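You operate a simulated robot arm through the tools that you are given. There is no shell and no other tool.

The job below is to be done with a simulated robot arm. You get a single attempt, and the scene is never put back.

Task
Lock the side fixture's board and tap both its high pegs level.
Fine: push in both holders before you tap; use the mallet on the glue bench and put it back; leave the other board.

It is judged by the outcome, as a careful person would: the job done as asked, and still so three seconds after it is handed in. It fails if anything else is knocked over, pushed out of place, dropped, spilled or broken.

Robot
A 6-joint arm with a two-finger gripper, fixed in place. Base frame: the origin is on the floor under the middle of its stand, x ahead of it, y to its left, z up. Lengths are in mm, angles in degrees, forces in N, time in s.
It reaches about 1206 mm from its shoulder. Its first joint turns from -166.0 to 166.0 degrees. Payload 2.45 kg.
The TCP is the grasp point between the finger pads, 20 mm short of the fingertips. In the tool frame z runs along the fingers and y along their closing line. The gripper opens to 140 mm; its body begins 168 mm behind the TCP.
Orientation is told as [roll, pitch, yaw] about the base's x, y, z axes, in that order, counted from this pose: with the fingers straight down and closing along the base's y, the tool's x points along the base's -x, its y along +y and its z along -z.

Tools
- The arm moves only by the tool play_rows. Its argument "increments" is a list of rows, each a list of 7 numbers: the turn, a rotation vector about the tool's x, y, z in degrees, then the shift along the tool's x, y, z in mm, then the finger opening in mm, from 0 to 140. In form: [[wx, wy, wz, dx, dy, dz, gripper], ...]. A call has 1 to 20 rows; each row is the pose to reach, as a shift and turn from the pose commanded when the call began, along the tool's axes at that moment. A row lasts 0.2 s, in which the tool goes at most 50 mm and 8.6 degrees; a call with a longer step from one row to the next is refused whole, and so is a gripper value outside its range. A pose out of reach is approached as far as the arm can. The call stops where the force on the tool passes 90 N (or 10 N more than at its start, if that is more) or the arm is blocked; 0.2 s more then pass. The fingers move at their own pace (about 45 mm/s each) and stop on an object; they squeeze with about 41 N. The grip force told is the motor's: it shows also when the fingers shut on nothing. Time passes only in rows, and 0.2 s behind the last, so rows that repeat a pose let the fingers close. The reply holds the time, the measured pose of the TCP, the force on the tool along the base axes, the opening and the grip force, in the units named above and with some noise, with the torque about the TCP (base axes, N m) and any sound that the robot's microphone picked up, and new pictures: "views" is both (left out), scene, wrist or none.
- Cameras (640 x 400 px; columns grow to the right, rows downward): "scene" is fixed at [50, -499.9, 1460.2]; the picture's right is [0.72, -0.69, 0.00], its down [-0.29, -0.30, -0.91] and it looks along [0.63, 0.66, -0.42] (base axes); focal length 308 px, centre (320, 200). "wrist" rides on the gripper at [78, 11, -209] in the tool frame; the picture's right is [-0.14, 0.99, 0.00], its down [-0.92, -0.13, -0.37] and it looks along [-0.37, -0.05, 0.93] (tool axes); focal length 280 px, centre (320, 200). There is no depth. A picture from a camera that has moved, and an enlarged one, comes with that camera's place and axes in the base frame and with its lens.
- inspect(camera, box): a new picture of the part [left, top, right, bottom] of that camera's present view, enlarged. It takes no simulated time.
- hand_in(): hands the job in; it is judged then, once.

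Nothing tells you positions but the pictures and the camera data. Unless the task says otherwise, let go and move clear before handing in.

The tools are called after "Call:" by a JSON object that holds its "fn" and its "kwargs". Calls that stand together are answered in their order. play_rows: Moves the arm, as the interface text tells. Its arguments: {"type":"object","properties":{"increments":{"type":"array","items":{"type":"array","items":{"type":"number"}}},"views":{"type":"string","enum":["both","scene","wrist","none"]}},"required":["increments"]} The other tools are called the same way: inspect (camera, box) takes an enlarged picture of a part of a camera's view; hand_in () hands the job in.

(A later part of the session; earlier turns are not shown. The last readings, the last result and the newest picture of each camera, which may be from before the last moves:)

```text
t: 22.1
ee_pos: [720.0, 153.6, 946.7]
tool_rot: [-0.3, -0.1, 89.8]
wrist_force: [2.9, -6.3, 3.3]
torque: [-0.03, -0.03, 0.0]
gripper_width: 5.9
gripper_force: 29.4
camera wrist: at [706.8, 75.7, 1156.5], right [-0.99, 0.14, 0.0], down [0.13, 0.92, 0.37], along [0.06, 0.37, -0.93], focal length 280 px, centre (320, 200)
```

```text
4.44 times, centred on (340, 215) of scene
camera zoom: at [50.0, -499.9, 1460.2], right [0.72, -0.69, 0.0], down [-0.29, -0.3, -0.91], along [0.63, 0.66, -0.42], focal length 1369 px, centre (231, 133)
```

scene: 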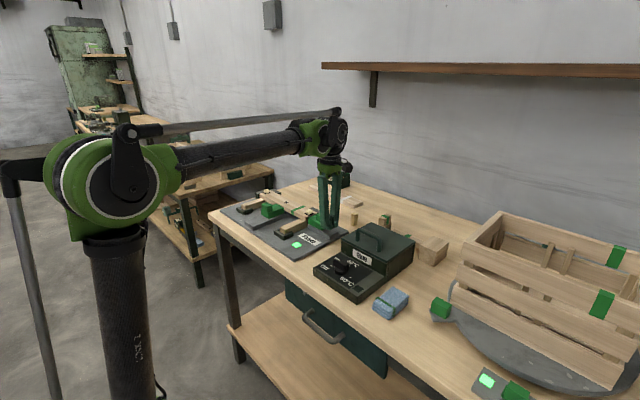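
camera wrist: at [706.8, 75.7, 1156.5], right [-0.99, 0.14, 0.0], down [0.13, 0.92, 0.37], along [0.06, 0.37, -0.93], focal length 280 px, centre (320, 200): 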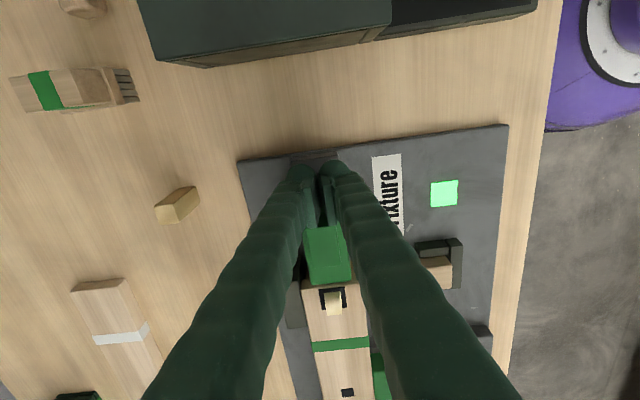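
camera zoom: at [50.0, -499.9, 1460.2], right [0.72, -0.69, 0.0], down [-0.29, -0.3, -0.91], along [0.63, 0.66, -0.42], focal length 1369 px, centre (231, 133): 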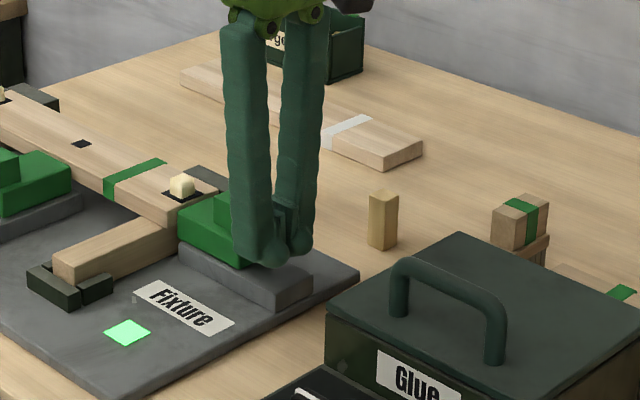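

The fixture's lamp has turned green, so the board reads as locked. I press a few mm more to be sure the right holder is fully seated.

Call:
{"fn": "play_rows", "kwargs": {"increments": [[0, 0, 0, -3, 0, 0, 0], [0, 0, 0, -6, 0, 0, 0], [0, 0, 0, -8, 0, 0, 0], [0, 0, 0, -8, 0, 0, 0]], "views": "wrist"}}

Call:
{"fn": "inspect", "kwargs": {"camera": "scene", "box": [220, 170, 350, 260]}}

```text
t: 23.1
ee_pos: [720.8, 157.6, 949.0]
tool_rot: [-0.1, 0.1, 89.7]
wrist_force: [-16.8, -64.1, -4.9]
torque: [-0.86, 0.35, 0.45]
gripper_width: 5.8
gripper_force: 29.4
camera wrist: at [707.6, 79.8, 1157.8], right [-0.99, 0.14, 0.0], down [0.13, 0.92, 0.37], along [0.06, 0.36, -0.93], focal length 280 px, centre (320, 200)
```

wrist: 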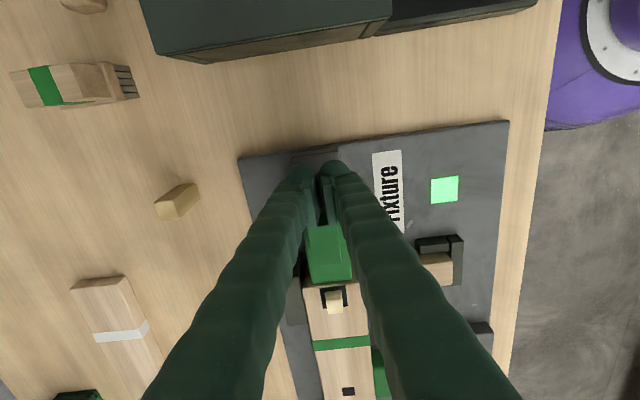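

```text
4.44 times, centred on (285, 215) of scene
camera zoom: at [50.0, -499.9, 1460.2], right [0.72, -0.69, 0.0], down [-0.29, -0.3, -0.91], along [0.63, 0.66, -0.42], focal length 1369 px, centre (476, 133)
```

zoom: 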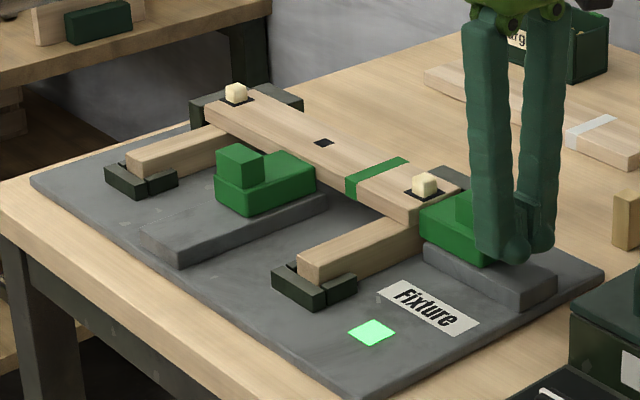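

The push met a firm stop at 64 N and the lamp stays green. I back off and lift, then open to look at the fixture and on toward the mallet.

Call:
{"fn": "play_rows", "kwargs": {"increments": [[0, 0, 0, 12, 0, 0, 0], [0, 0, 0, 32, 0, 0, 0], [0, 0, 0, 50, 0, 0, 0], [0, 0, 0, 60, 0, -20, 0], [0, 0, 0, 60, 0, -60, 0], [0, 0, 0, 60, 0, -105, 0], [0, 0, 0, 60, 0, -140, 60], [0, 0, 0, 60, 0, -140, 140], [0, 0, 0, 60, 0, -140, 140], [0, 0, 0, 60, 0, -140, 140], [0, 0, 0, 60, 0, -140, 140], [0, 0, 0, 60, 0, -140, 140], [0, 0, 0, 60, 0, -140, 140]], "views": "both"}}

Call:
{"fn": "inspect", "kwargs": {"camera": "scene", "box": [220, 170, 350, 260]}}

Call:
{"fn": "inspect", "kwargs": {"camera": "wrist", "box": [230, 160, 430, 400]}}

```text
t: 25.9
ee_pos: [717.0, 97.0, 1086.3]
tool_rot: [-0.3, 0.0, 89.8]
wrist_force: [-0.3, -0.2, -0.1]
torque: [0.05, 0.02, 0.01]
gripper_width: 139.9
gripper_force: 0.4
camera wrist: at [703.6, 20.5, 1295.4], right [-0.99, 0.14, 0.0], down [0.13, 0.92, 0.37], along [0.06, 0.36, -0.93], focal length 280 px, centre (320, 200)
```

scene: 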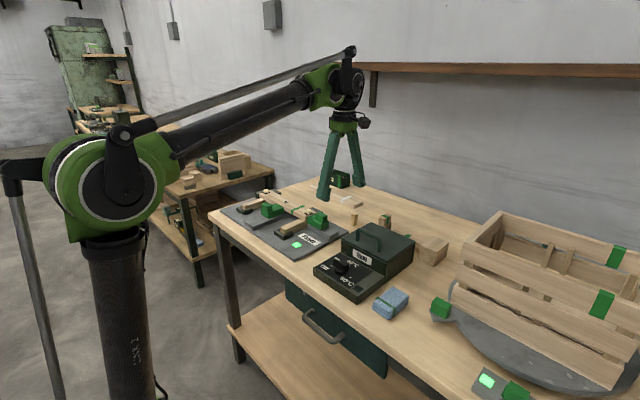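
wrist: 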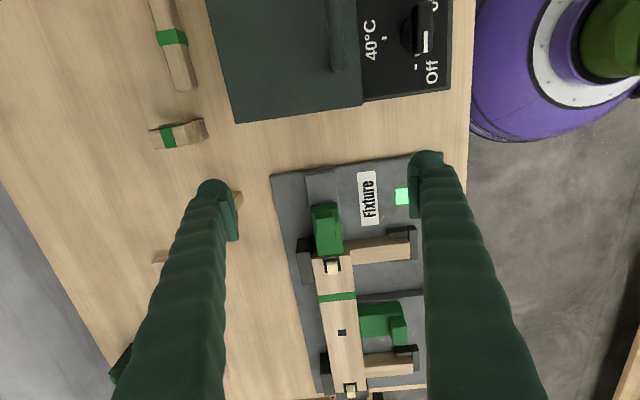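

```text
4.44 times, centred on (285, 215) of scene
camera zoom: at [50.0, -499.9, 1460.2], right [0.72, -0.69, 0.0], down [-0.29, -0.3, -0.91], along [0.63, 0.66, -0.42], focal length 1369 px, centre (476, 133)
```

zoom: 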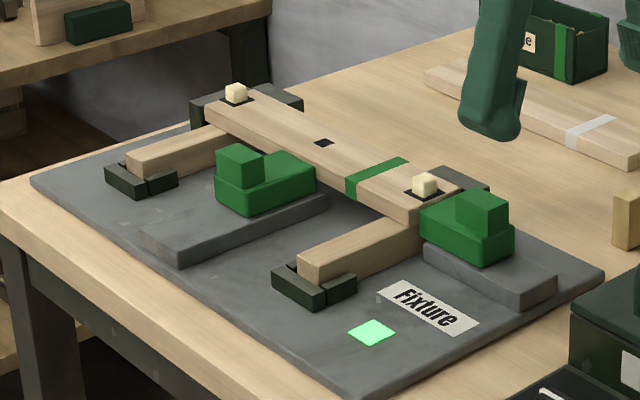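

```text
1.67 times, centred on (330, 280) of wrist
camera zoom: at [703.6, 20.5, 1295.4], right [-0.99, 0.14, 0.0], down [0.13, 0.92, 0.37], along [0.06, 0.36, -0.93], focal length 467 px, centre (303, 67)
```

zoom: 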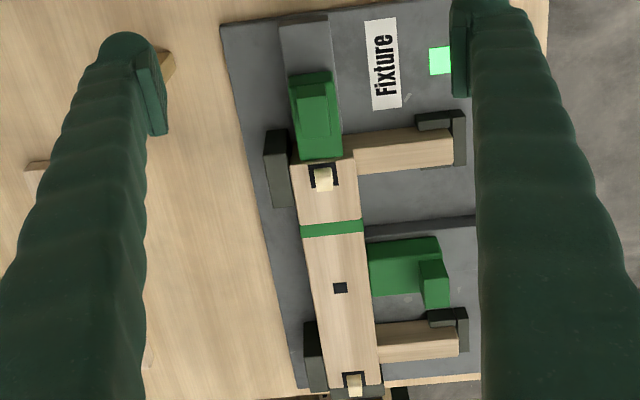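

Both holders are in and the board is locked. Now I go over the glue box, well above it, to look straight down on the mallet.

Call:
{"fn": "play_rows", "kwargs": {"increments": [[0, 0, 0, 34, -32, -10, 140], [0, 0, 0, 68, -64, -15, 140], [0, 0, 0, 102, -96, -15, 140], [0, 0, 0, 136, -128, -15, 140], [0, 0, 0, 172, -163, -15, 140], [0, 0, 0, 172, -163, -15, 140]], "views": "both"}}

Call:
{"fn": "inspect", "kwargs": {"camera": "wrist", "box": [230, 20, 430, 240]}}

```text
refused: row 5 steps farther than a row can; nothing moved
```

```text
1.82 times, centred on (330, 130) of wrist
camera zoom: at [703.6, 20.5, 1295.4], right [-0.99, 0.14, 0.0], down [0.13, 0.92, 0.37], along [0.06, 0.36, -0.93], focal length 510 px, centre (302, 327)
```

zoom: 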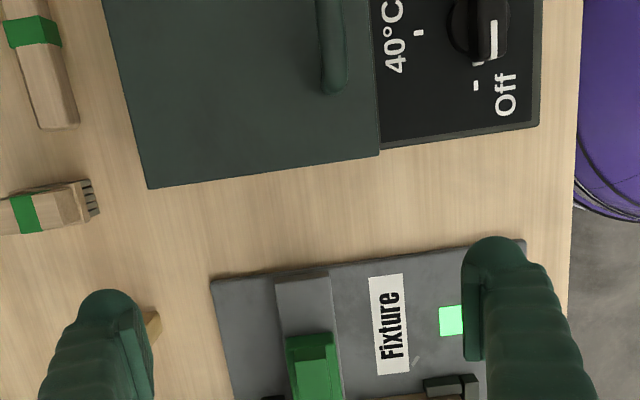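

The move was refused because the last step was slightly too long; nothing moved. I repeat it with smaller steps toward the mallet.

Call:
{"fn": "play_rows", "kwargs": {"increments": [[0, 0, 0, 30, -28, -10, 140], [0, 0, 0, 60, -56, -15, 140], [0, 0, 0, 90, -84, -15, 140], [0, 0, 0, 120, -112, -15, 140], [0, 0, 0, 148, -140, -15, 140], [0, 0, 0, 172, -163, -15, 140], [0, 0, 0, 172, -163, -15, 140]], "views": "both"}}

Call:
{"fn": "inspect", "kwargs": {"camera": "wrist", "box": [230, 20, 430, 240]}}

```text
t: 27.6
ee_pos: [880.4, -73.3, 1104.9]
tool_rot: [-0.2, -0.1, 89.8]
wrist_force: [0.1, 0.6, 0.0]
torque: [0.03, 0.0, 0.0]
gripper_width: 139.9
gripper_force: 0.0
camera wrist: at [867.1, -149.7, 1312.8], right [-0.99, 0.14, 0.0], down [0.13, 0.92, 0.37], along [0.06, 0.36, -0.93], focal length 280 px, centre (320, 200)
```

scene: 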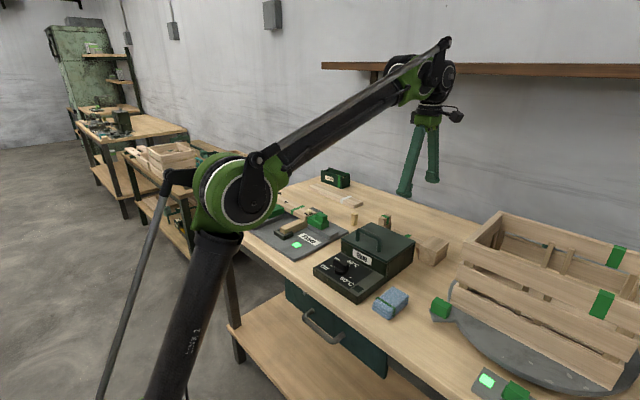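
wrist: 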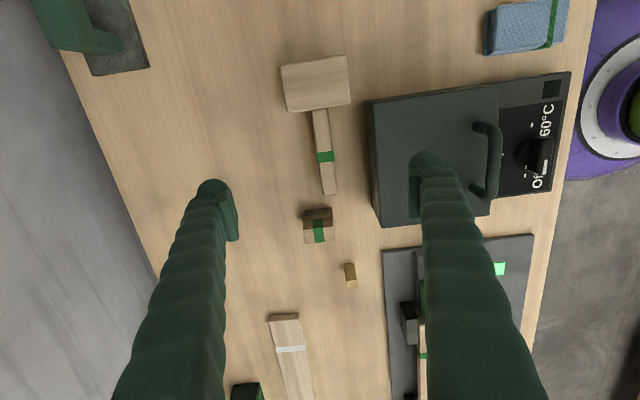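

```text
1.82 times, centred on (330, 130) of wrist
camera zoom: at [867.1, -149.7, 1312.8], right [-0.99, 0.14, 0.0], down [0.13, 0.92, 0.37], along [0.06, 0.36, -0.93], focal length 510 px, centre (302, 327)
```

zoom: 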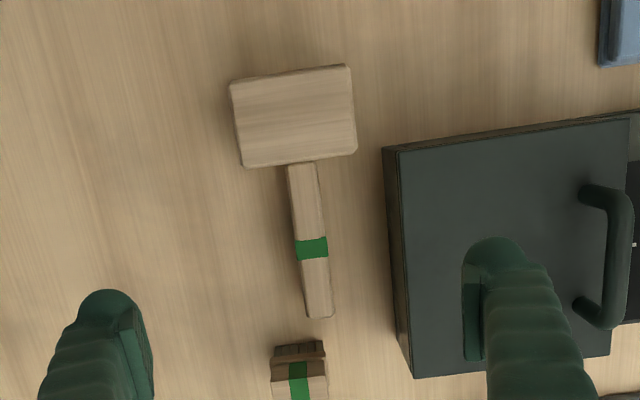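

From above, the mallet's head spans about x 832–913, y −181 to −128 with its handle running along y to about −1; the brush stands just beyond. I plan to grip the head by its two end faces for a straight, firm tap, so I move above it with the fingers at 115 mm.

Call:
{"fn": "play_rows", "kwargs": {"increments": [[0, 0, 0, 30, 4, 0, 115], [0, 0, 0, 60, 8, 0, 115], [0, 0, 0, 84, 8, 20, 115], [0, 0, 0, 84, 8, 50, 115], [0, 0, 0, 84, 8, 80, 115], [0, 0, 0, 84, 8, 100, 115], [0, 0, 0, 84, 8, 100, 115]], "views": "both"}}

Call:
{"fn": "inspect", "kwargs": {"camera": "wrist", "box": [200, 60, 460, 240]}}

Call:
{"fn": "inspect", "kwargs": {"camera": "scene", "box": [370, 160, 500, 280]}}

```text
t: 29.1
ee_pos: [875.3, -156.7, 1004.6]
tool_rot: [-0.3, -0.1, 89.7]
wrist_force: [-0.3, 0.0, 0.2]
torque: [0.01, -0.05, -0.01]
gripper_width: 114.7
gripper_force: 0.1
camera wrist: at [861.2, -233.5, 1213.0], right [-0.99, 0.14, 0.0], down [0.13, 0.92, 0.37], along [0.06, 0.36, -0.93], focal length 280 px, centre (320, 200)
```

scene: 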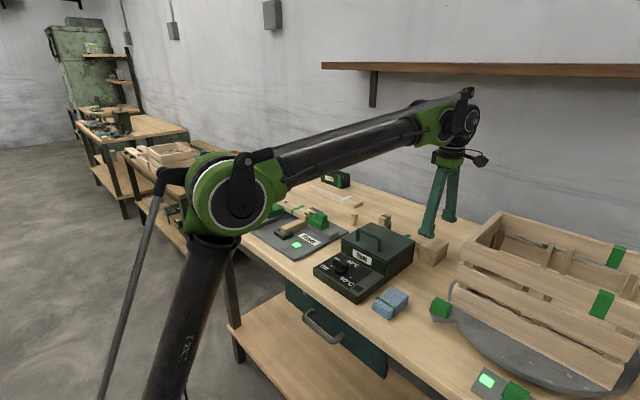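
wrist: 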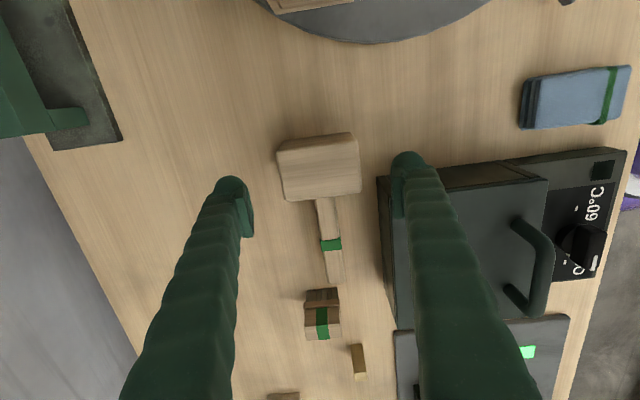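

```text
2.22 times, centred on (330, 150) of wrist
camera zoom: at [861.2, -233.5, 1213.0], right [-0.99, 0.14, 0.0], down [0.13, 0.92, 0.37], along [0.06, 0.36, -0.93], focal length 623 px, centre (298, 311)
```

zoom: 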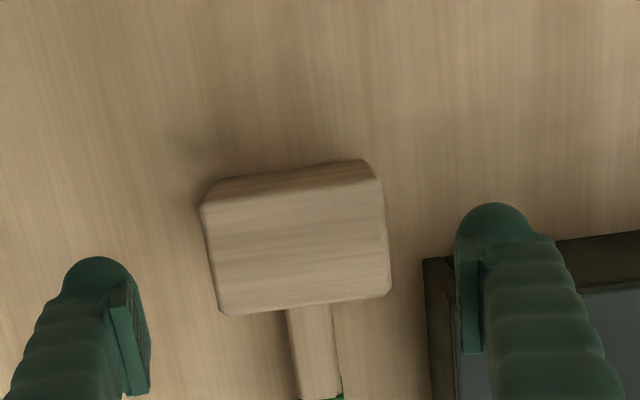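

```text
3.33 times, centred on (435, 220) of scene
camera zoom: at [50.0, -499.9, 1460.2], right [0.72, -0.69, 0.0], down [-0.29, -0.3, -0.91], along [0.63, 0.66, -0.42], focal length 1027 px, centre (-63, 133)
```

zoom: 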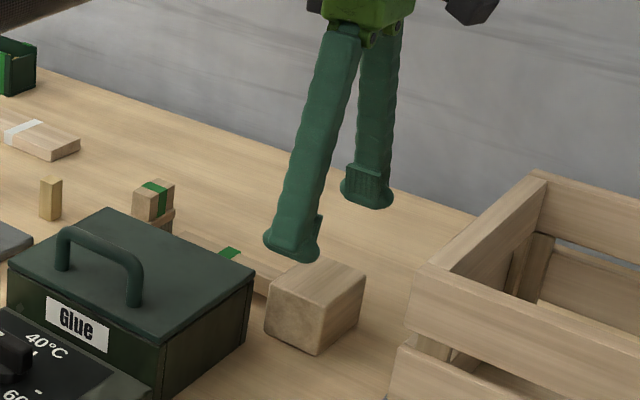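

The head's top is at about z=938, the table near z=878, and the inner finger keeps some 17 mm clear of the glue box corner. I go down to z≈918 and close on the head.

Call:
{"fn": "play_rows", "kwargs": {"increments": [[0, 0, 0, 0, 2, 20, 115], [0, 0, 0, 0, 2, 40, 115], [0, 0, 0, 0, 2, 60, 115], [0, 0, 0, 0, 2, 75, 115], [0, 0, 0, 0, 2, 86, 115], [0, 0, 0, 0, 2, 86, 115]], "views": "both"}}

Call:
{"fn": "inspect", "kwargs": {"camera": "wrist", "box": [200, 60, 460, 240]}}

Call:
{"fn": "inspect", "kwargs": {"camera": "scene", "box": [370, 160, 500, 280]}}

```text
t: 30.6
ee_pos: [873.3, -155.9, 916.6]
tool_rot: [-0.3, 0.1, 89.7]
wrist_force: [-0.1, 0.2, 0.3]
torque: [-0.04, 0.03, 0.04]
gripper_width: 115.0
gripper_force: 0.0
camera wrist: at [860.4, -232.9, 1125.3], right [-0.99, 0.14, 0.0], down [0.13, 0.92, 0.37], along [0.06, 0.36, -0.93], focal length 280 px, centre (320, 200)
```

scene: 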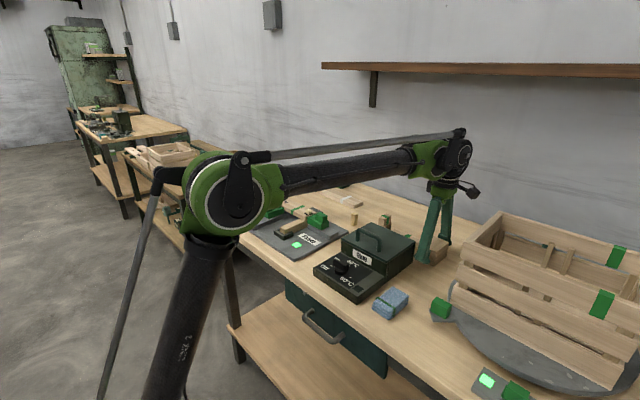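
wrist: 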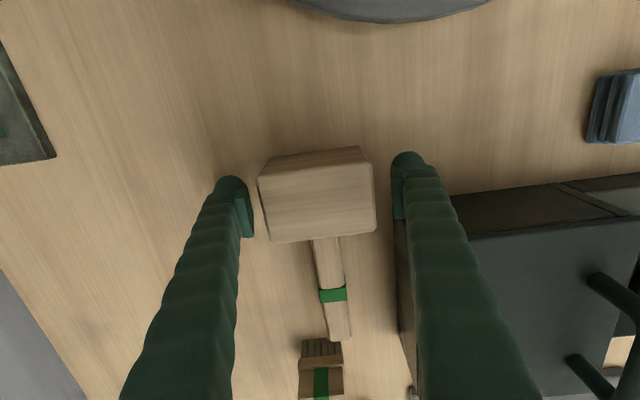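

```text
2.22 times, centred on (330, 150) of wrist
camera zoom: at [860.4, -232.9, 1125.3], right [-0.99, 0.14, 0.0], down [0.13, 0.92, 0.37], along [0.06, 0.36, -0.93], focal length 623 px, centre (298, 311)
```

zoom: 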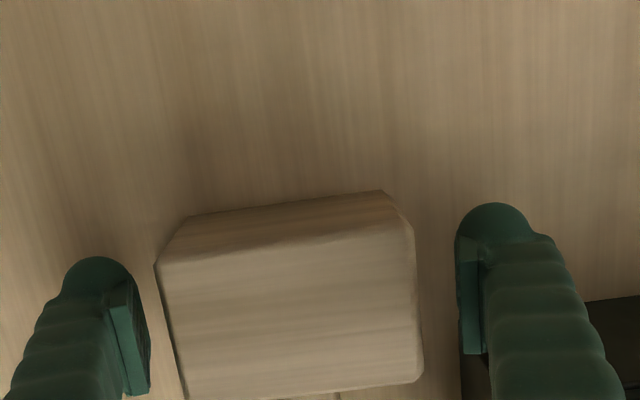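

```text
3.33 times, centred on (435, 220) of scene
camera zoom: at [50.0, -499.9, 1460.2], right [0.72, -0.69, 0.0], down [-0.29, -0.3, -0.91], along [0.63, 0.66, -0.42], focal length 1027 px, centre (-63, 133)
```

zoom: 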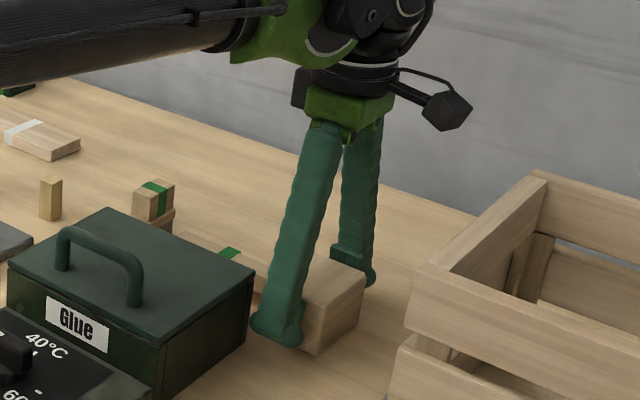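

The fingers straddle the head on both sides with clearance. I close on it now.

Call:
{"fn": "play_rows", "kwargs": {"increments": [[0, 0, 0, 0, 0, 0, 60], [0, 0, 0, 0, 0, 0, 60], [0, 0, 0, 0, 0, 0, 60], [0, 0, 0, 0, 0, 0, 60], [0, 0, 0, 0, 0, 0, 60], [0, 0, 0, 0, 0, 0, 60]], "views": "wrist"}}

Call:
{"fn": "inspect", "kwargs": {"camera": "wrist", "box": [200, 60, 460, 240]}}

```text
t: 31.9
ee_pos: [873.3, -154.1, 917.1]
tool_rot: [-0.2, 0.0, 89.8]
wrist_force: [2.3, -1.0, 2.4]
torque: [-0.05, 0.03, 0.05]
gripper_width: 89.7
gripper_force: 41.2
camera wrist: at [860.4, -232.9, 1125.5], right [-0.99, 0.14, 0.0], down [0.13, 0.92, 0.37], along [0.06, 0.36, -0.93], focal length 280 px, centre (320, 200)
```

wrist: 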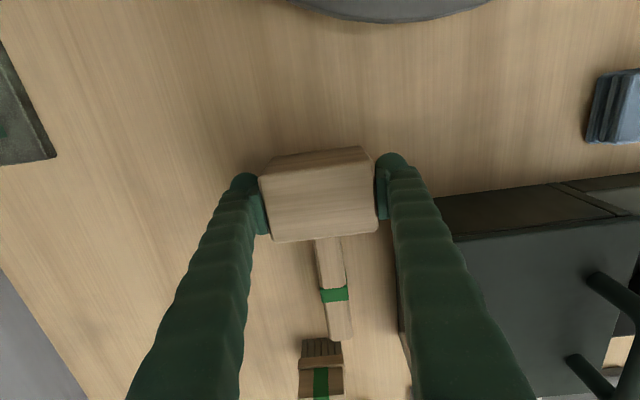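

```text
2.22 times, centred on (330, 150) of wrist
camera zoom: at [860.4, -232.9, 1125.5], right [-0.99, 0.14, 0.0], down [0.13, 0.92, 0.37], along [0.06, 0.36, -0.93], focal length 623 px, centre (298, 311)
```

zoom: 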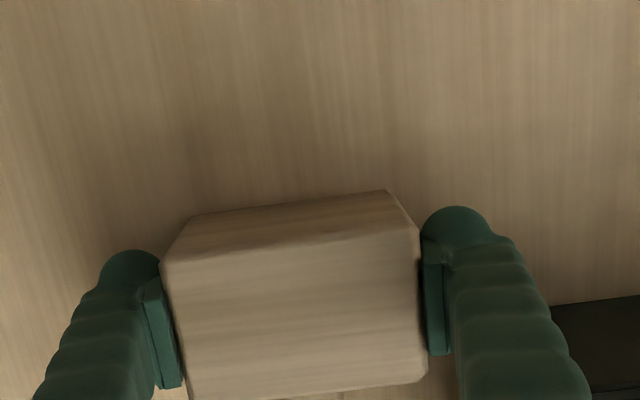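

The grip holds at about 90 mm with 41 N on the head. I record this place (TCP 873, −155, 917) for the return and lift straight up.

Call:
{"fn": "play_rows", "kwargs": {"increments": [[0, 0, 0, 0, 0, -5, 60], [0, 0, 0, 0, 0, -20, 60], [0, 0, 0, 0, 0, -45, 60], [0, 0, 0, 0, 0, -80, 60], [0, 0, 0, 0, 0, -120, 60], [0, 0, 0, 0, 0, -160, 60], [0, 0, 0, 0, 0, -200, 60], [0, 0, 0, 0, 0, -205, 60], [0, 0, 0, 0, 0, -205, 60]], "views": "both"}}

Call:
{"fn": "inspect", "kwargs": {"camera": "scene", "box": [370, 100, 500, 260]}}

```text
t: 34.0
ee_pos: [870.3, -157.6, 1125.3]
tool_rot: [-0.3, 0.0, 89.7]
wrist_force: [0.0, 0.6, -4.4]
torque: [-0.03, -0.02, 0.02]
gripper_width: 89.3
gripper_force: 41.2
camera wrist: at [858.8, -235.1, 1333.8], right [-0.99, 0.14, 0.0], down [0.13, 0.92, 0.37], along [0.06, 0.36, -0.93], focal length 280 px, centre (320, 200)
```

scene: 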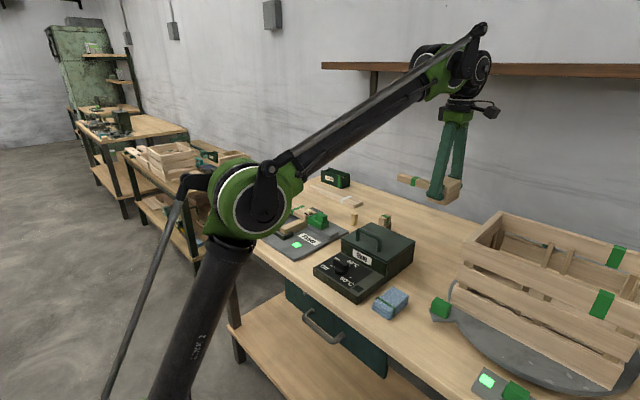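
wrist: 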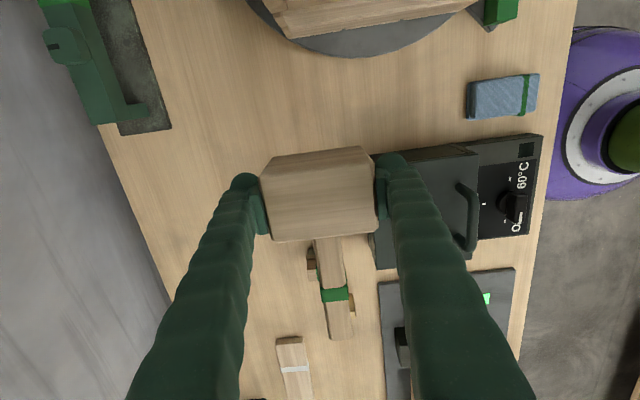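

```text
2.50 times, centred on (435, 180) of scene
camera zoom: at [50.0, -499.9, 1460.2], right [0.72, -0.69, 0.0], down [-0.29, -0.3, -0.91], along [0.63, 0.66, -0.42], focal length 770 px, centre (32, 250)
```

zoom: 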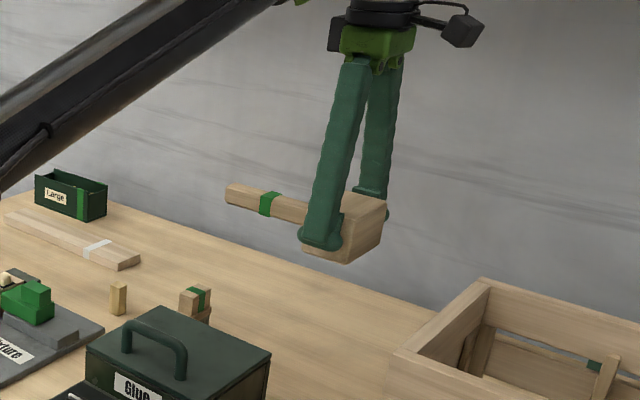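

The mallet is held level and weighs about 4.4 N. I carry it high over the glue box to hover behind the right peg, so the camera looks straight down on that peg.

Call:
{"fn": "play_rows", "kwargs": {"increments": [[0, 0, 0, -40, 12, 0, 60], [0, 0, 0, -82, 25, 0, 60], [0, 0, 0, -124, 38, 0, 60], [0, 0, 0, -166, 51, 0, 60], [0, 0, 0, -208, 64, 0, 60], [0, 0, 0, -250, 77, 0, 60], [0, 0, 0, -292, 90, 0, 60], [0, 0, 0, -334, 103, 10, 60], [0, 0, 0, -376, 116, 25, 60], [0, 0, 0, -418, 129, 40, 60], [0, 0, 0, -460, 142, 55, 60], [0, 0, 0, -500, 154, 70, 60], [0, 0, 0, -508, 154, 75, 60], [0, 0, 0, -508, 154, 75, 60]], "views": "both"}}

Call:
{"fn": "inspect", "kwargs": {"camera": "wrist", "box": [240, 20, 420, 160]}}

Call:
{"fn": "inspect", "kwargs": {"camera": "scene", "box": [230, 150, 350, 260]}}

```text
t: 37.0
ee_pos: [719.1, 353.0, 1047.5]
tool_rot: [-0.4, 0.0, 89.8]
wrist_force: [-0.3, -0.1, -4.3]
torque: [-0.02, 0.02, 0.02]
gripper_width: 89.3
gripper_force: 41.2
camera wrist: at [706.2, 274.7, 1256.2], right [-0.99, 0.14, 0.0], down [0.13, 0.92, 0.37], along [0.06, 0.36, -0.93], focal length 280 px, centre (320, 200)
```

scene: 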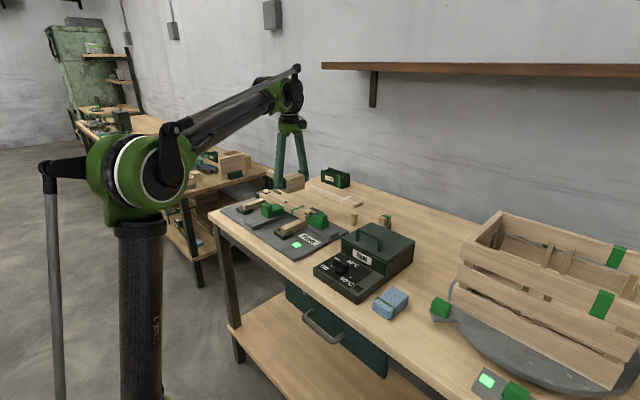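
wrist: 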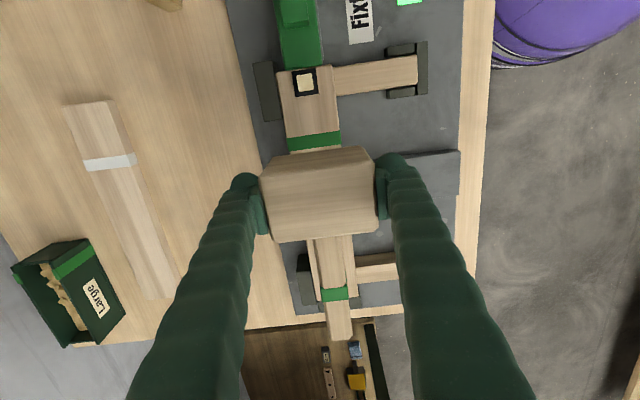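

```text
2.86 times, centred on (330, 90) of wrist
camera zoom: at [706.2, 274.7, 1256.2], right [-0.99, 0.14, 0.0], down [0.13, 0.92, 0.37], along [0.06, 0.36, -0.93], focal length 801 px, centre (291, 514)
```

zoom: 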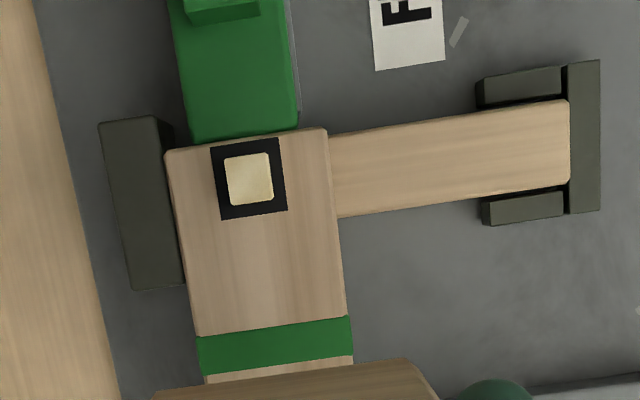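

```text
3.64 times, centred on (290, 205) of scene
camera zoom: at [50.0, -499.9, 1460.2], right [0.72, -0.69, 0.0], down [-0.29, -0.3, -0.91], along [0.63, 0.66, -0.42], focal length 1120 px, centre (429, 182)
```

zoom: 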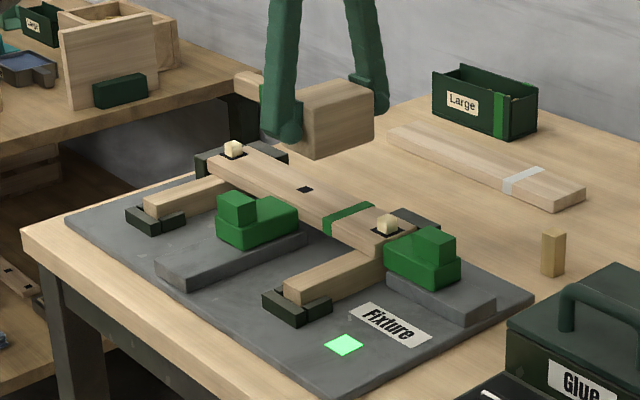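

The right peg now shows sharply at about (723, 267), with the holder's knob ending near y=219, so the head has room. I move the head over that peg and lower to a small gap above it.

Call:
{"fn": "play_rows", "kwargs": {"increments": [[0, 0, 0, 30, -4, 0, 60], [0, 0, 0, 60, -4, 0, 60], [0, 0, 0, 80, -4, 0, 60], [0, 0, 0, 80, -4, 20, 60], [0, 0, 0, 80, -4, 32, 60], [0, 0, 0, 80, -4, 32, 60]], "views": "both"}}

Call:
{"fn": "inspect", "kwargs": {"camera": "scene", "box": [260, 160, 360, 260]}}

Call:
{"fn": "inspect", "kwargs": {"camera": "wrist", "box": [230, 60, 410, 260]}}

```text
t: 38.4
ee_pos: [723.4, 273.9, 1016.9]
tool_rot: [-0.3, 0.0, 89.9]
wrist_force: [-0.6, 0.9, -2.2]
torque: [-0.06, -0.01, 0.01]
gripper_width: 89.2
gripper_force: 41.0
camera wrist: at [710.5, 195.0, 1224.1], right [-0.99, 0.14, 0.0], down [0.13, 0.92, 0.37], along [0.06, 0.36, -0.93], focal length 280 px, centre (320, 200)
```

scene: 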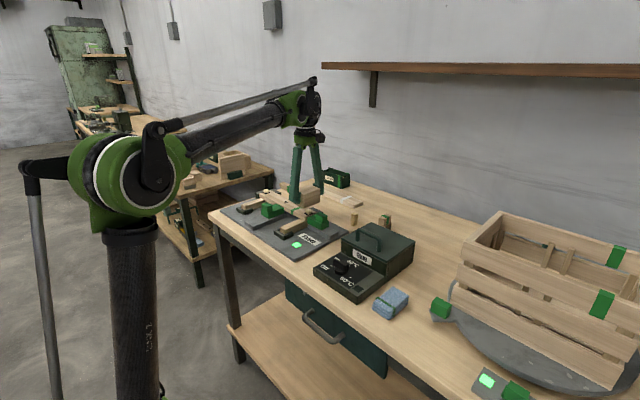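
wrist: 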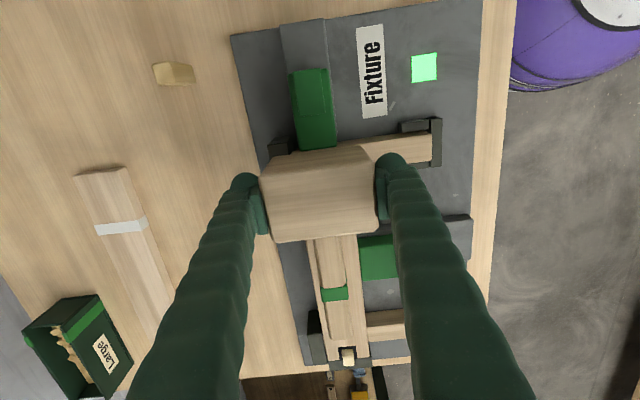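

```text
4.00 times, centred on (310, 210) of scene
camera zoom: at [50.0, -499.9, 1460.2], right [0.72, -0.69, 0.0], down [-0.29, -0.3, -0.91], along [0.63, 0.66, -0.42], focal length 1232 px, centre (360, 160)
```

zoom: 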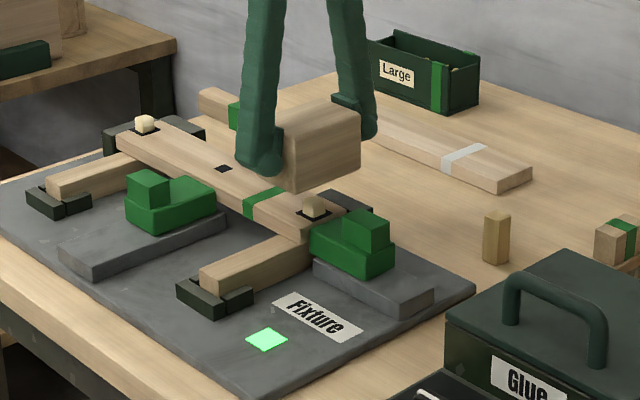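

```text
2.00 times, centred on (320, 160) of wrist
camera zoom: at [710.5, 195.0, 1224.1], right [-0.99, 0.14, 0.0], down [0.13, 0.92, 0.37], along [0.06, 0.36, -0.93], focal length 561 px, centre (320, 280)
```

zoom: 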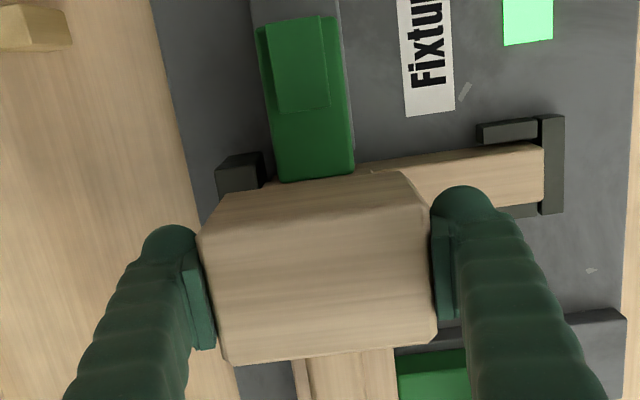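

The head hangs about 30 mm over the right peg, clear of everything else. I give it a first moderate tap and come back up.

Call:
{"fn": "play_rows", "kwargs": {"increments": [[0, 0, 0, 0, 0, 8, 60], [0, 0, 0, 0, 0, 36, 60], [0, 0, 0, 0, 0, 36, 60], [0, 0, 0, 0, 0, 5, 60], [0, 0, 0, 0, 0, 0, 60]], "views": "both"}}

Call:
{"fn": "inspect", "kwargs": {"camera": "scene", "box": [260, 160, 360, 260]}}

```text
t: 39.5
ee_pos: [723.7, 273.1, 1016.7]
tool_rot: [-0.4, 0.0, 89.8]
wrist_force: [-0.9, -0.3, -3.3]
torque: [-0.03, -0.02, 0.01]
gripper_width: 89.1
gripper_force: 40.7
camera wrist: at [709.9, 195.0, 1225.6], right [-0.99, 0.14, 0.0], down [0.13, 0.92, 0.37], along [0.06, 0.36, -0.93], focal length 280 px, centre (320, 200)
```

scene: 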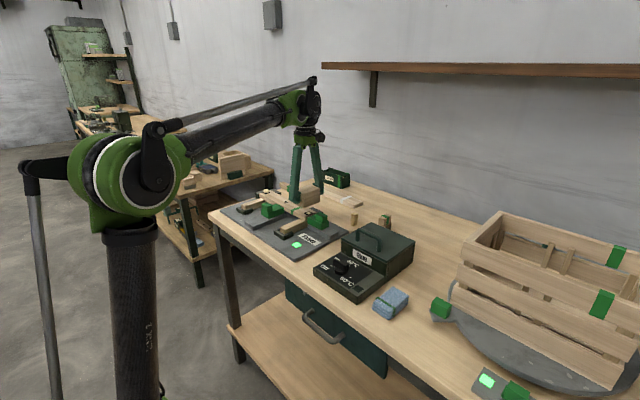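
wrist: 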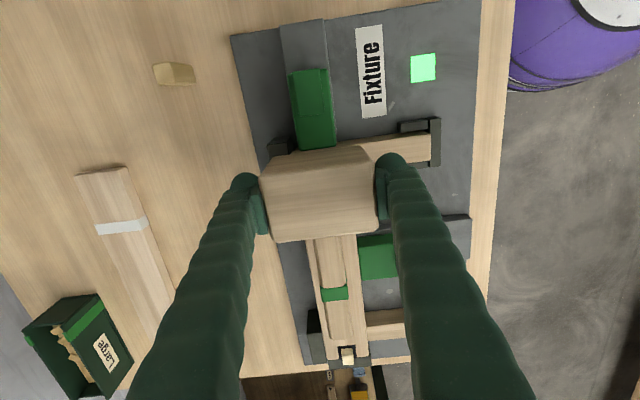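

```text
4.00 times, centred on (310, 210) of scene
camera zoom: at [50.0, -499.9, 1460.2], right [0.72, -0.69, 0.0], down [-0.29, -0.3, -0.91], along [0.63, 0.66, -0.42], focal length 1232 px, centre (360, 160)
```

zoom: 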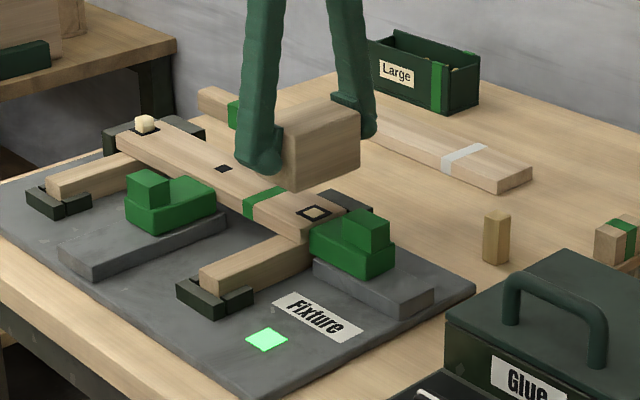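

The right peg looks flush after one tap. I zoom in to check how level it is.

Call:
{"fn": "inspect", "kwargs": {"camera": "scene", "box": [322, 202, 352, 222]}}

Call:
{"fn": "inspect", "kwargs": {"camera": "scene", "box": [285, 180, 315, 200]}}

Call:
{"fn": "inspect", "kwargs": {"camera": "scene", "box": [325, 205, 350, 222]}}

```text
16.00 times, centred on (337, 212) of scene
camera zoom: at [50.0, -499.9, 1460.2], right [0.72, -0.69, 0.0], down [-0.29, -0.3, -0.91], along [0.63, 0.66, -0.42], focal length 4929 px, centre (48, 8)
```

zoom: 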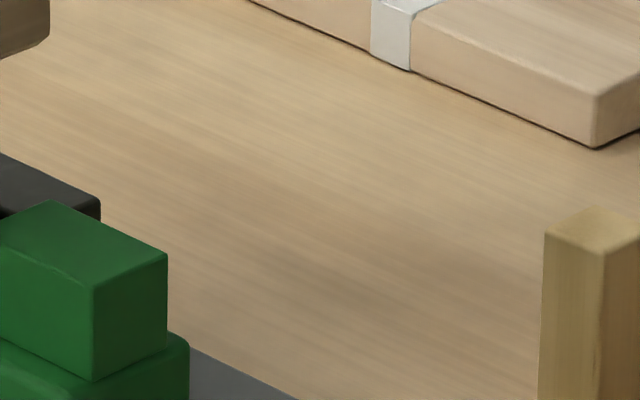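

```text
16.00 times, centred on (300, 190) of scene
camera zoom: at [50.0, -499.9, 1460.2], right [0.72, -0.69, 0.0], down [-0.29, -0.3, -0.91], along [0.63, 0.66, -0.42], focal length 4929 px, centre (640, 360)
```

zoom: 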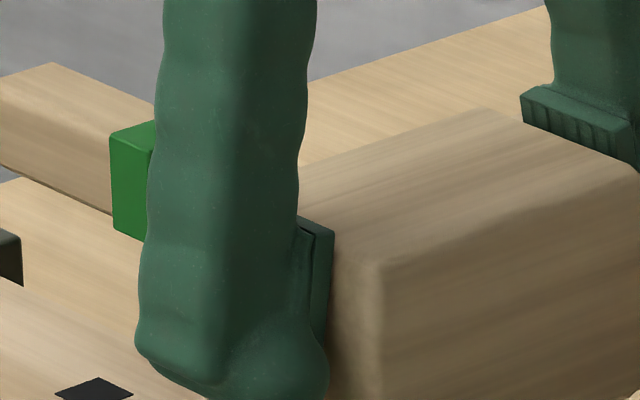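

```text
16.00 times, centred on (338, 214) of scene
camera zoom: at [50.0, -499.9, 1460.2], right [0.72, -0.69, 0.0], down [-0.29, -0.3, -0.91], along [0.63, 0.66, -0.42], focal length 4929 px, centre (40, -16)
```

zoom: 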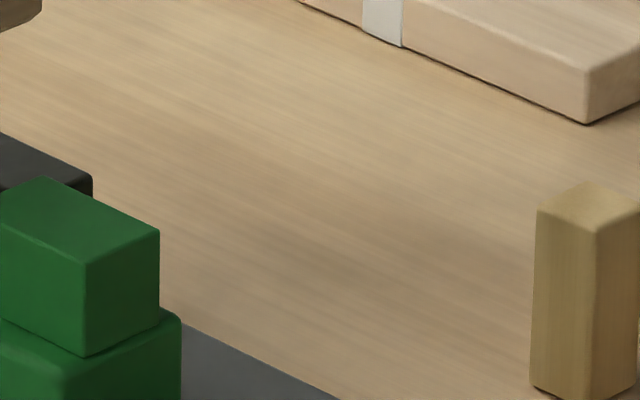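

Call:
{"fn": "inspect", "kwargs": {"camera": "scene", "box": [296, 206, 320, 221]}}

Call:
{"fn": "inspect", "kwargs": {"camera": "scene", "box": [254, 183, 278, 198]}}

```text
16.00 times, centred on (308, 214) of scene
camera zoom: at [50.0, -499.9, 1460.2], right [0.72, -0.69, 0.0], down [-0.29, -0.3, -0.91], along [0.63, 0.66, -0.42], focal length 4929 px, centre (512, -16)
```

zoom: 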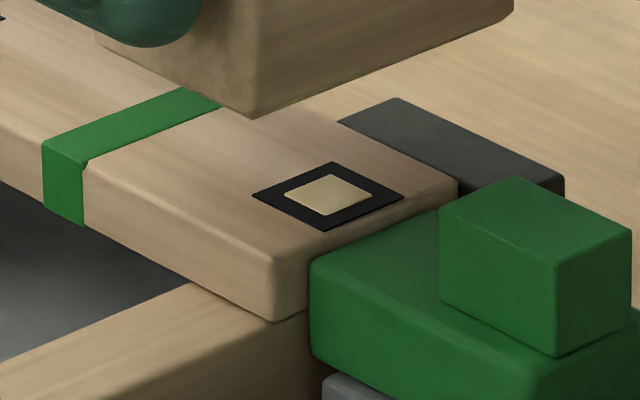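

```text
16.00 times, centred on (266, 190) of scene
camera zoom: at [50.0, -499.9, 1460.2], right [0.72, -0.69, 0.0], down [-0.29, -0.3, -0.91], along [0.63, 0.66, -0.42], focal length 4929 px, centre (1184, 352)
```

zoom: 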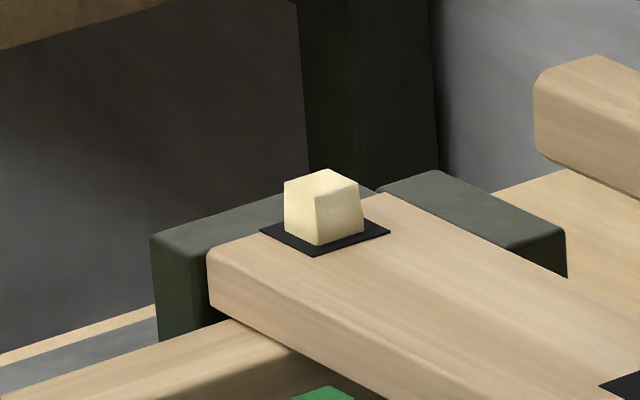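

The right peg is flush with the board, with no height left. The left peg still stands about 12 mm proud; I lift and move past it so the camera looks straight down on it.

Call:
{"fn": "play_rows", "kwargs": {"increments": [[0, 0, 0, 0, 0, -20, 60], [0, 0, 0, -20, 2, -40, 60], [0, 0, 0, -60, 4, -40, 60], [0, 0, 0, -105, 4, -40, 60], [0, 0, 0, -150, 4, -40, 60], [0, 0, 0, -195, 4, -40, 60], [0, 0, 0, -240, 4, -40, 60], [0, 0, 0, -285, 4, -40, 60], [0, 0, 0, -325, 4, -40, 60], [0, 0, 0, -351, 4, -32, 60], [0, 0, 0, -351, 4, -32, 60]], "views": "both"}}

Call:
{"fn": "inspect", "kwargs": {"camera": "wrist", "box": [240, 20, 420, 160]}}

```text
t: 42.0
ee_pos: [720.5, 624.4, 1048.6]
tool_rot: [-0.3, 0.0, 89.7]
wrist_force: [-0.5, -0.7, -3.2]
torque: [-0.01, 0.03, -0.01]
gripper_width: 89.2
gripper_force: 41.1
camera wrist: at [708.2, 546.0, 1256.5], right [-0.99, 0.14, 0.0], down [0.13, 0.92, 0.37], along [0.06, 0.36, -0.93], focal length 280 px, centre (320, 200)
```

scene: 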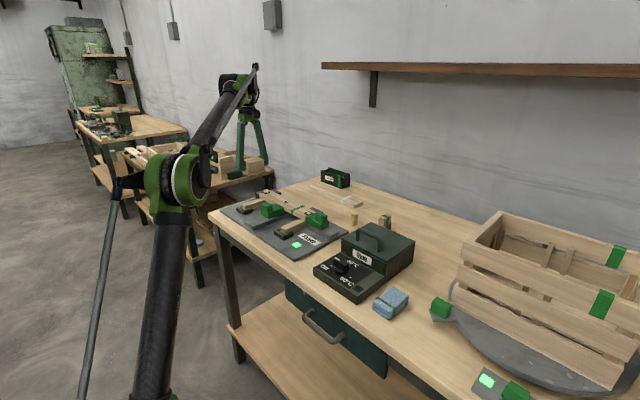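
wrist: 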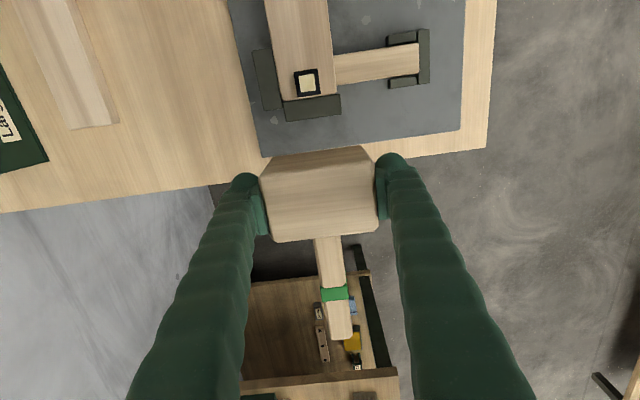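

```text
2.86 times, centred on (330, 90) of wrist
camera zoom: at [708.2, 546.0, 1256.5], right [-0.99, 0.14, 0.0], down [0.13, 0.92, 0.37], along [0.06, 0.36, -0.93], focal length 801 px, centre (291, 514)
```

zoom: 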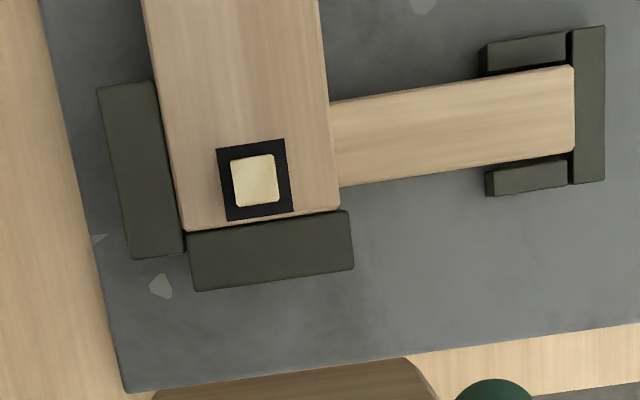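

The left peg is at about (722, 539), with the end stop from y≈554. I check the stops' height relative to the board before tapping.

Call:
{"fn": "inspect", "kwargs": {"camera": "scene", "box": [256, 184, 276, 197]}}

Call:
{"fn": "inspect", "kwargs": {"camera": "scene", "box": [225, 180, 345, 255]}}

```text
16.00 times, centred on (266, 190) of scene
camera zoom: at [50.0, -499.9, 1460.2], right [0.72, -0.69, 0.0], down [-0.29, -0.3, -0.91], along [0.63, 0.66, -0.42], focal length 4929 px, centre (1184, 352)
```

zoom: 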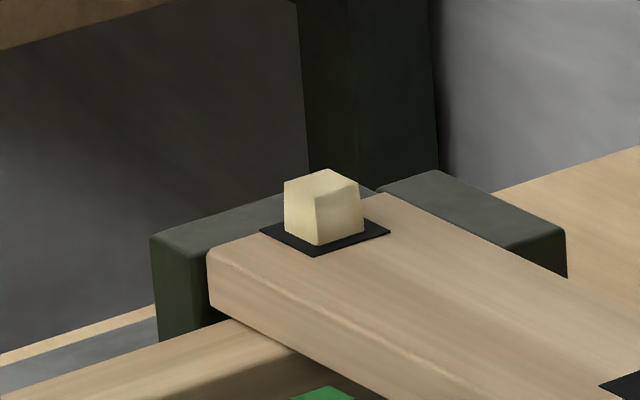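

```text
5.33 times, centred on (285, 218) of scene
camera zoom: at [50.0, -499.9, 1460.2], right [0.72, -0.69, 0.0], down [-0.29, -0.3, -0.91], along [0.63, 0.66, -0.42], focal length 1643 px, centre (507, 107)
```

zoom: 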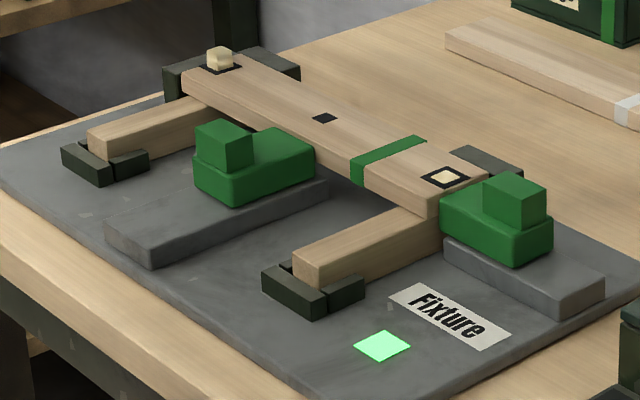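

The stops look level with or just below the board top, as at the right side where the tap went fine. I bring the head over the left peg at the same start height.

Call:
{"fn": "play_rows", "kwargs": {"increments": [[0, 0, 0, 30, 0, 0, 60], [0, 0, 0, 60, 0, 0, 60], [0, 0, 0, 90, 0, 0, 60], [0, 0, 0, 90, 0, 16, 60], [0, 0, 0, 90, 0, 32, 60], [0, 0, 0, 90, 0, 32, 60]], "views": "both"}}

Call:
{"fn": "inspect", "kwargs": {"camera": "scene", "box": [225, 160, 325, 230]}}

```text
t: 43.4
ee_pos: [720.8, 535.1, 1014.0]
tool_rot: [-0.3, 0.0, 89.8]
wrist_force: [-0.5, -0.1, -3.4]
torque: [-0.05, -0.01, 0.01]
gripper_width: 89.1
gripper_force: 40.3
camera wrist: at [707.5, 457.5, 1223.8], right [-0.99, 0.14, 0.0], down [0.13, 0.92, 0.37], along [0.06, 0.36, -0.93], focal length 280 px, centre (320, 200)
```

scene: 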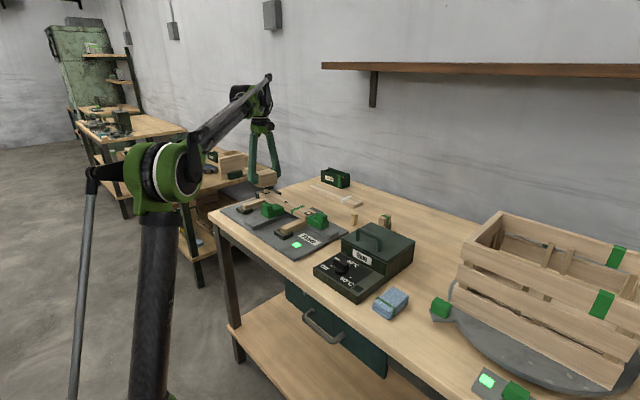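
wrist: 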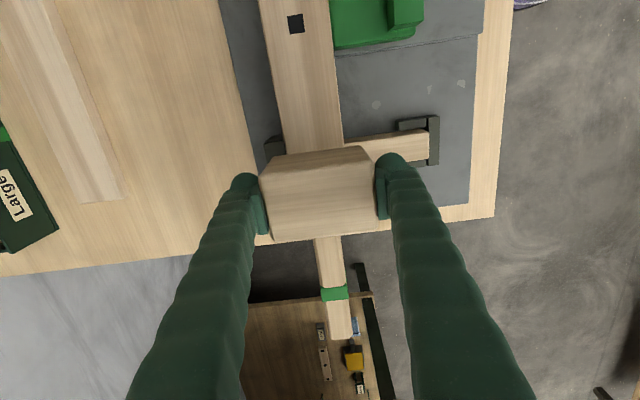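

```text
5.71 times, centred on (275, 195) of scene
camera zoom: at [50.0, -499.9, 1460.2], right [0.72, -0.69, 0.0], down [-0.29, -0.3, -0.91], along [0.63, 0.66, -0.42], focal length 1760 px, centre (577, 229)
```

zoom: 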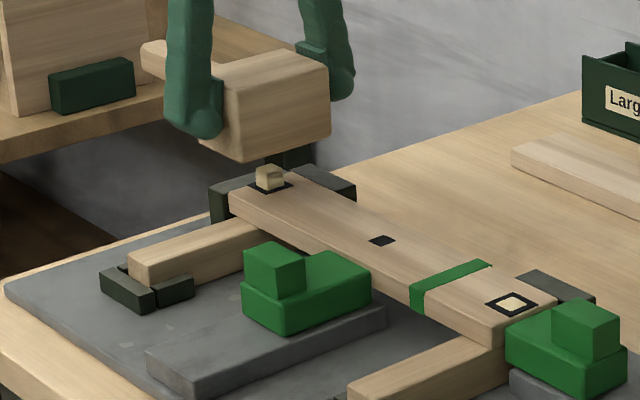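

The head hangs about 30 mm over the left peg. I give it the same tap.

Call:
{"fn": "play_rows", "kwargs": {"increments": [[0, 0, 0, 0, 0, 8, 60], [0, 0, 0, 0, 0, 36, 60], [0, 0, 0, 0, 0, 36, 60], [0, 0, 0, 0, 0, 5, 60], [0, 0, 0, 0, 0, 0, 60]], "views": "scene"}}

Call:
{"fn": "inspect", "kwargs": {"camera": "scene", "box": [256, 184, 276, 197]}}

Call:
{"fn": "inspect", "kwargs": {"camera": "scene", "box": [225, 160, 325, 230]}}

```text
t: 44.5
ee_pos: [720.8, 532.7, 1016.1]
tool_rot: [-0.5, 0.0, 89.8]
wrist_force: [-0.3, 0.1, -3.9]
torque: [-0.02, -0.02, -0.02]
gripper_width: 88.8
gripper_force: 40.7
```

scene: 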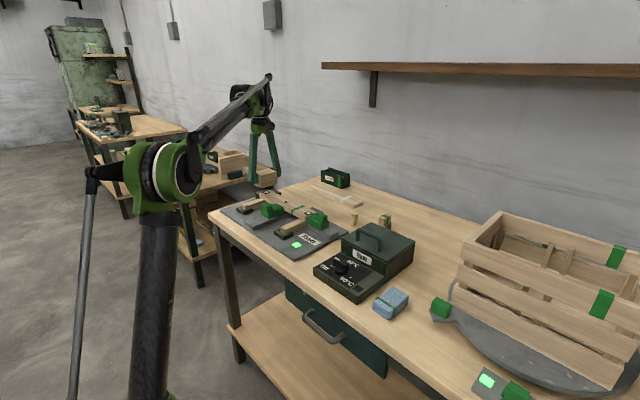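

```text
16.00 times, centred on (266, 190) of scene
camera zoom: at [50.0, -499.9, 1460.2], right [0.72, -0.69, 0.0], down [-0.29, -0.3, -0.91], along [0.63, 0.66, -0.42], focal length 4929 px, centre (1184, 352)
```

zoom: 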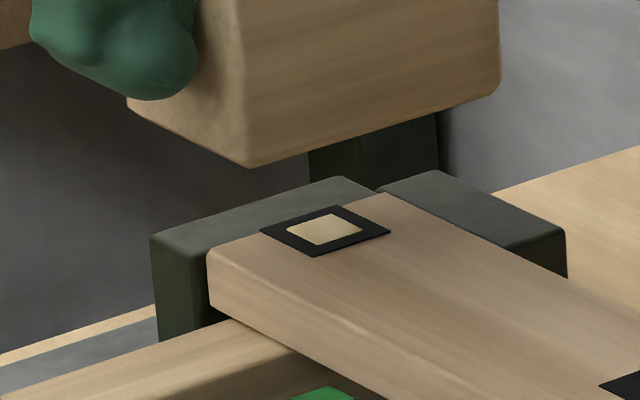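

```text
5.71 times, centred on (275, 195) of scene
camera zoom: at [50.0, -499.9, 1460.2], right [0.72, -0.69, 0.0], down [-0.29, -0.3, -0.91], along [0.63, 0.66, -0.42], focal length 1760 px, centre (577, 229)
```

zoom: 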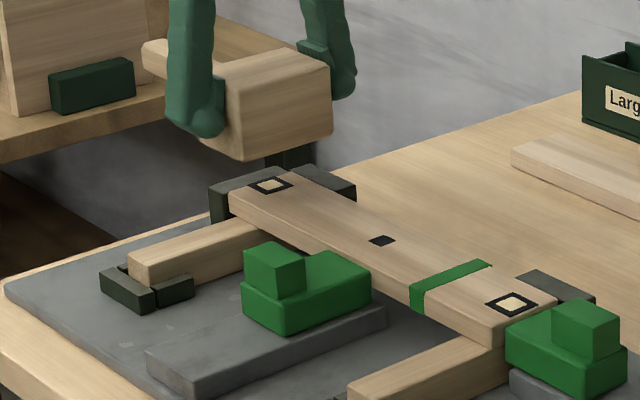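

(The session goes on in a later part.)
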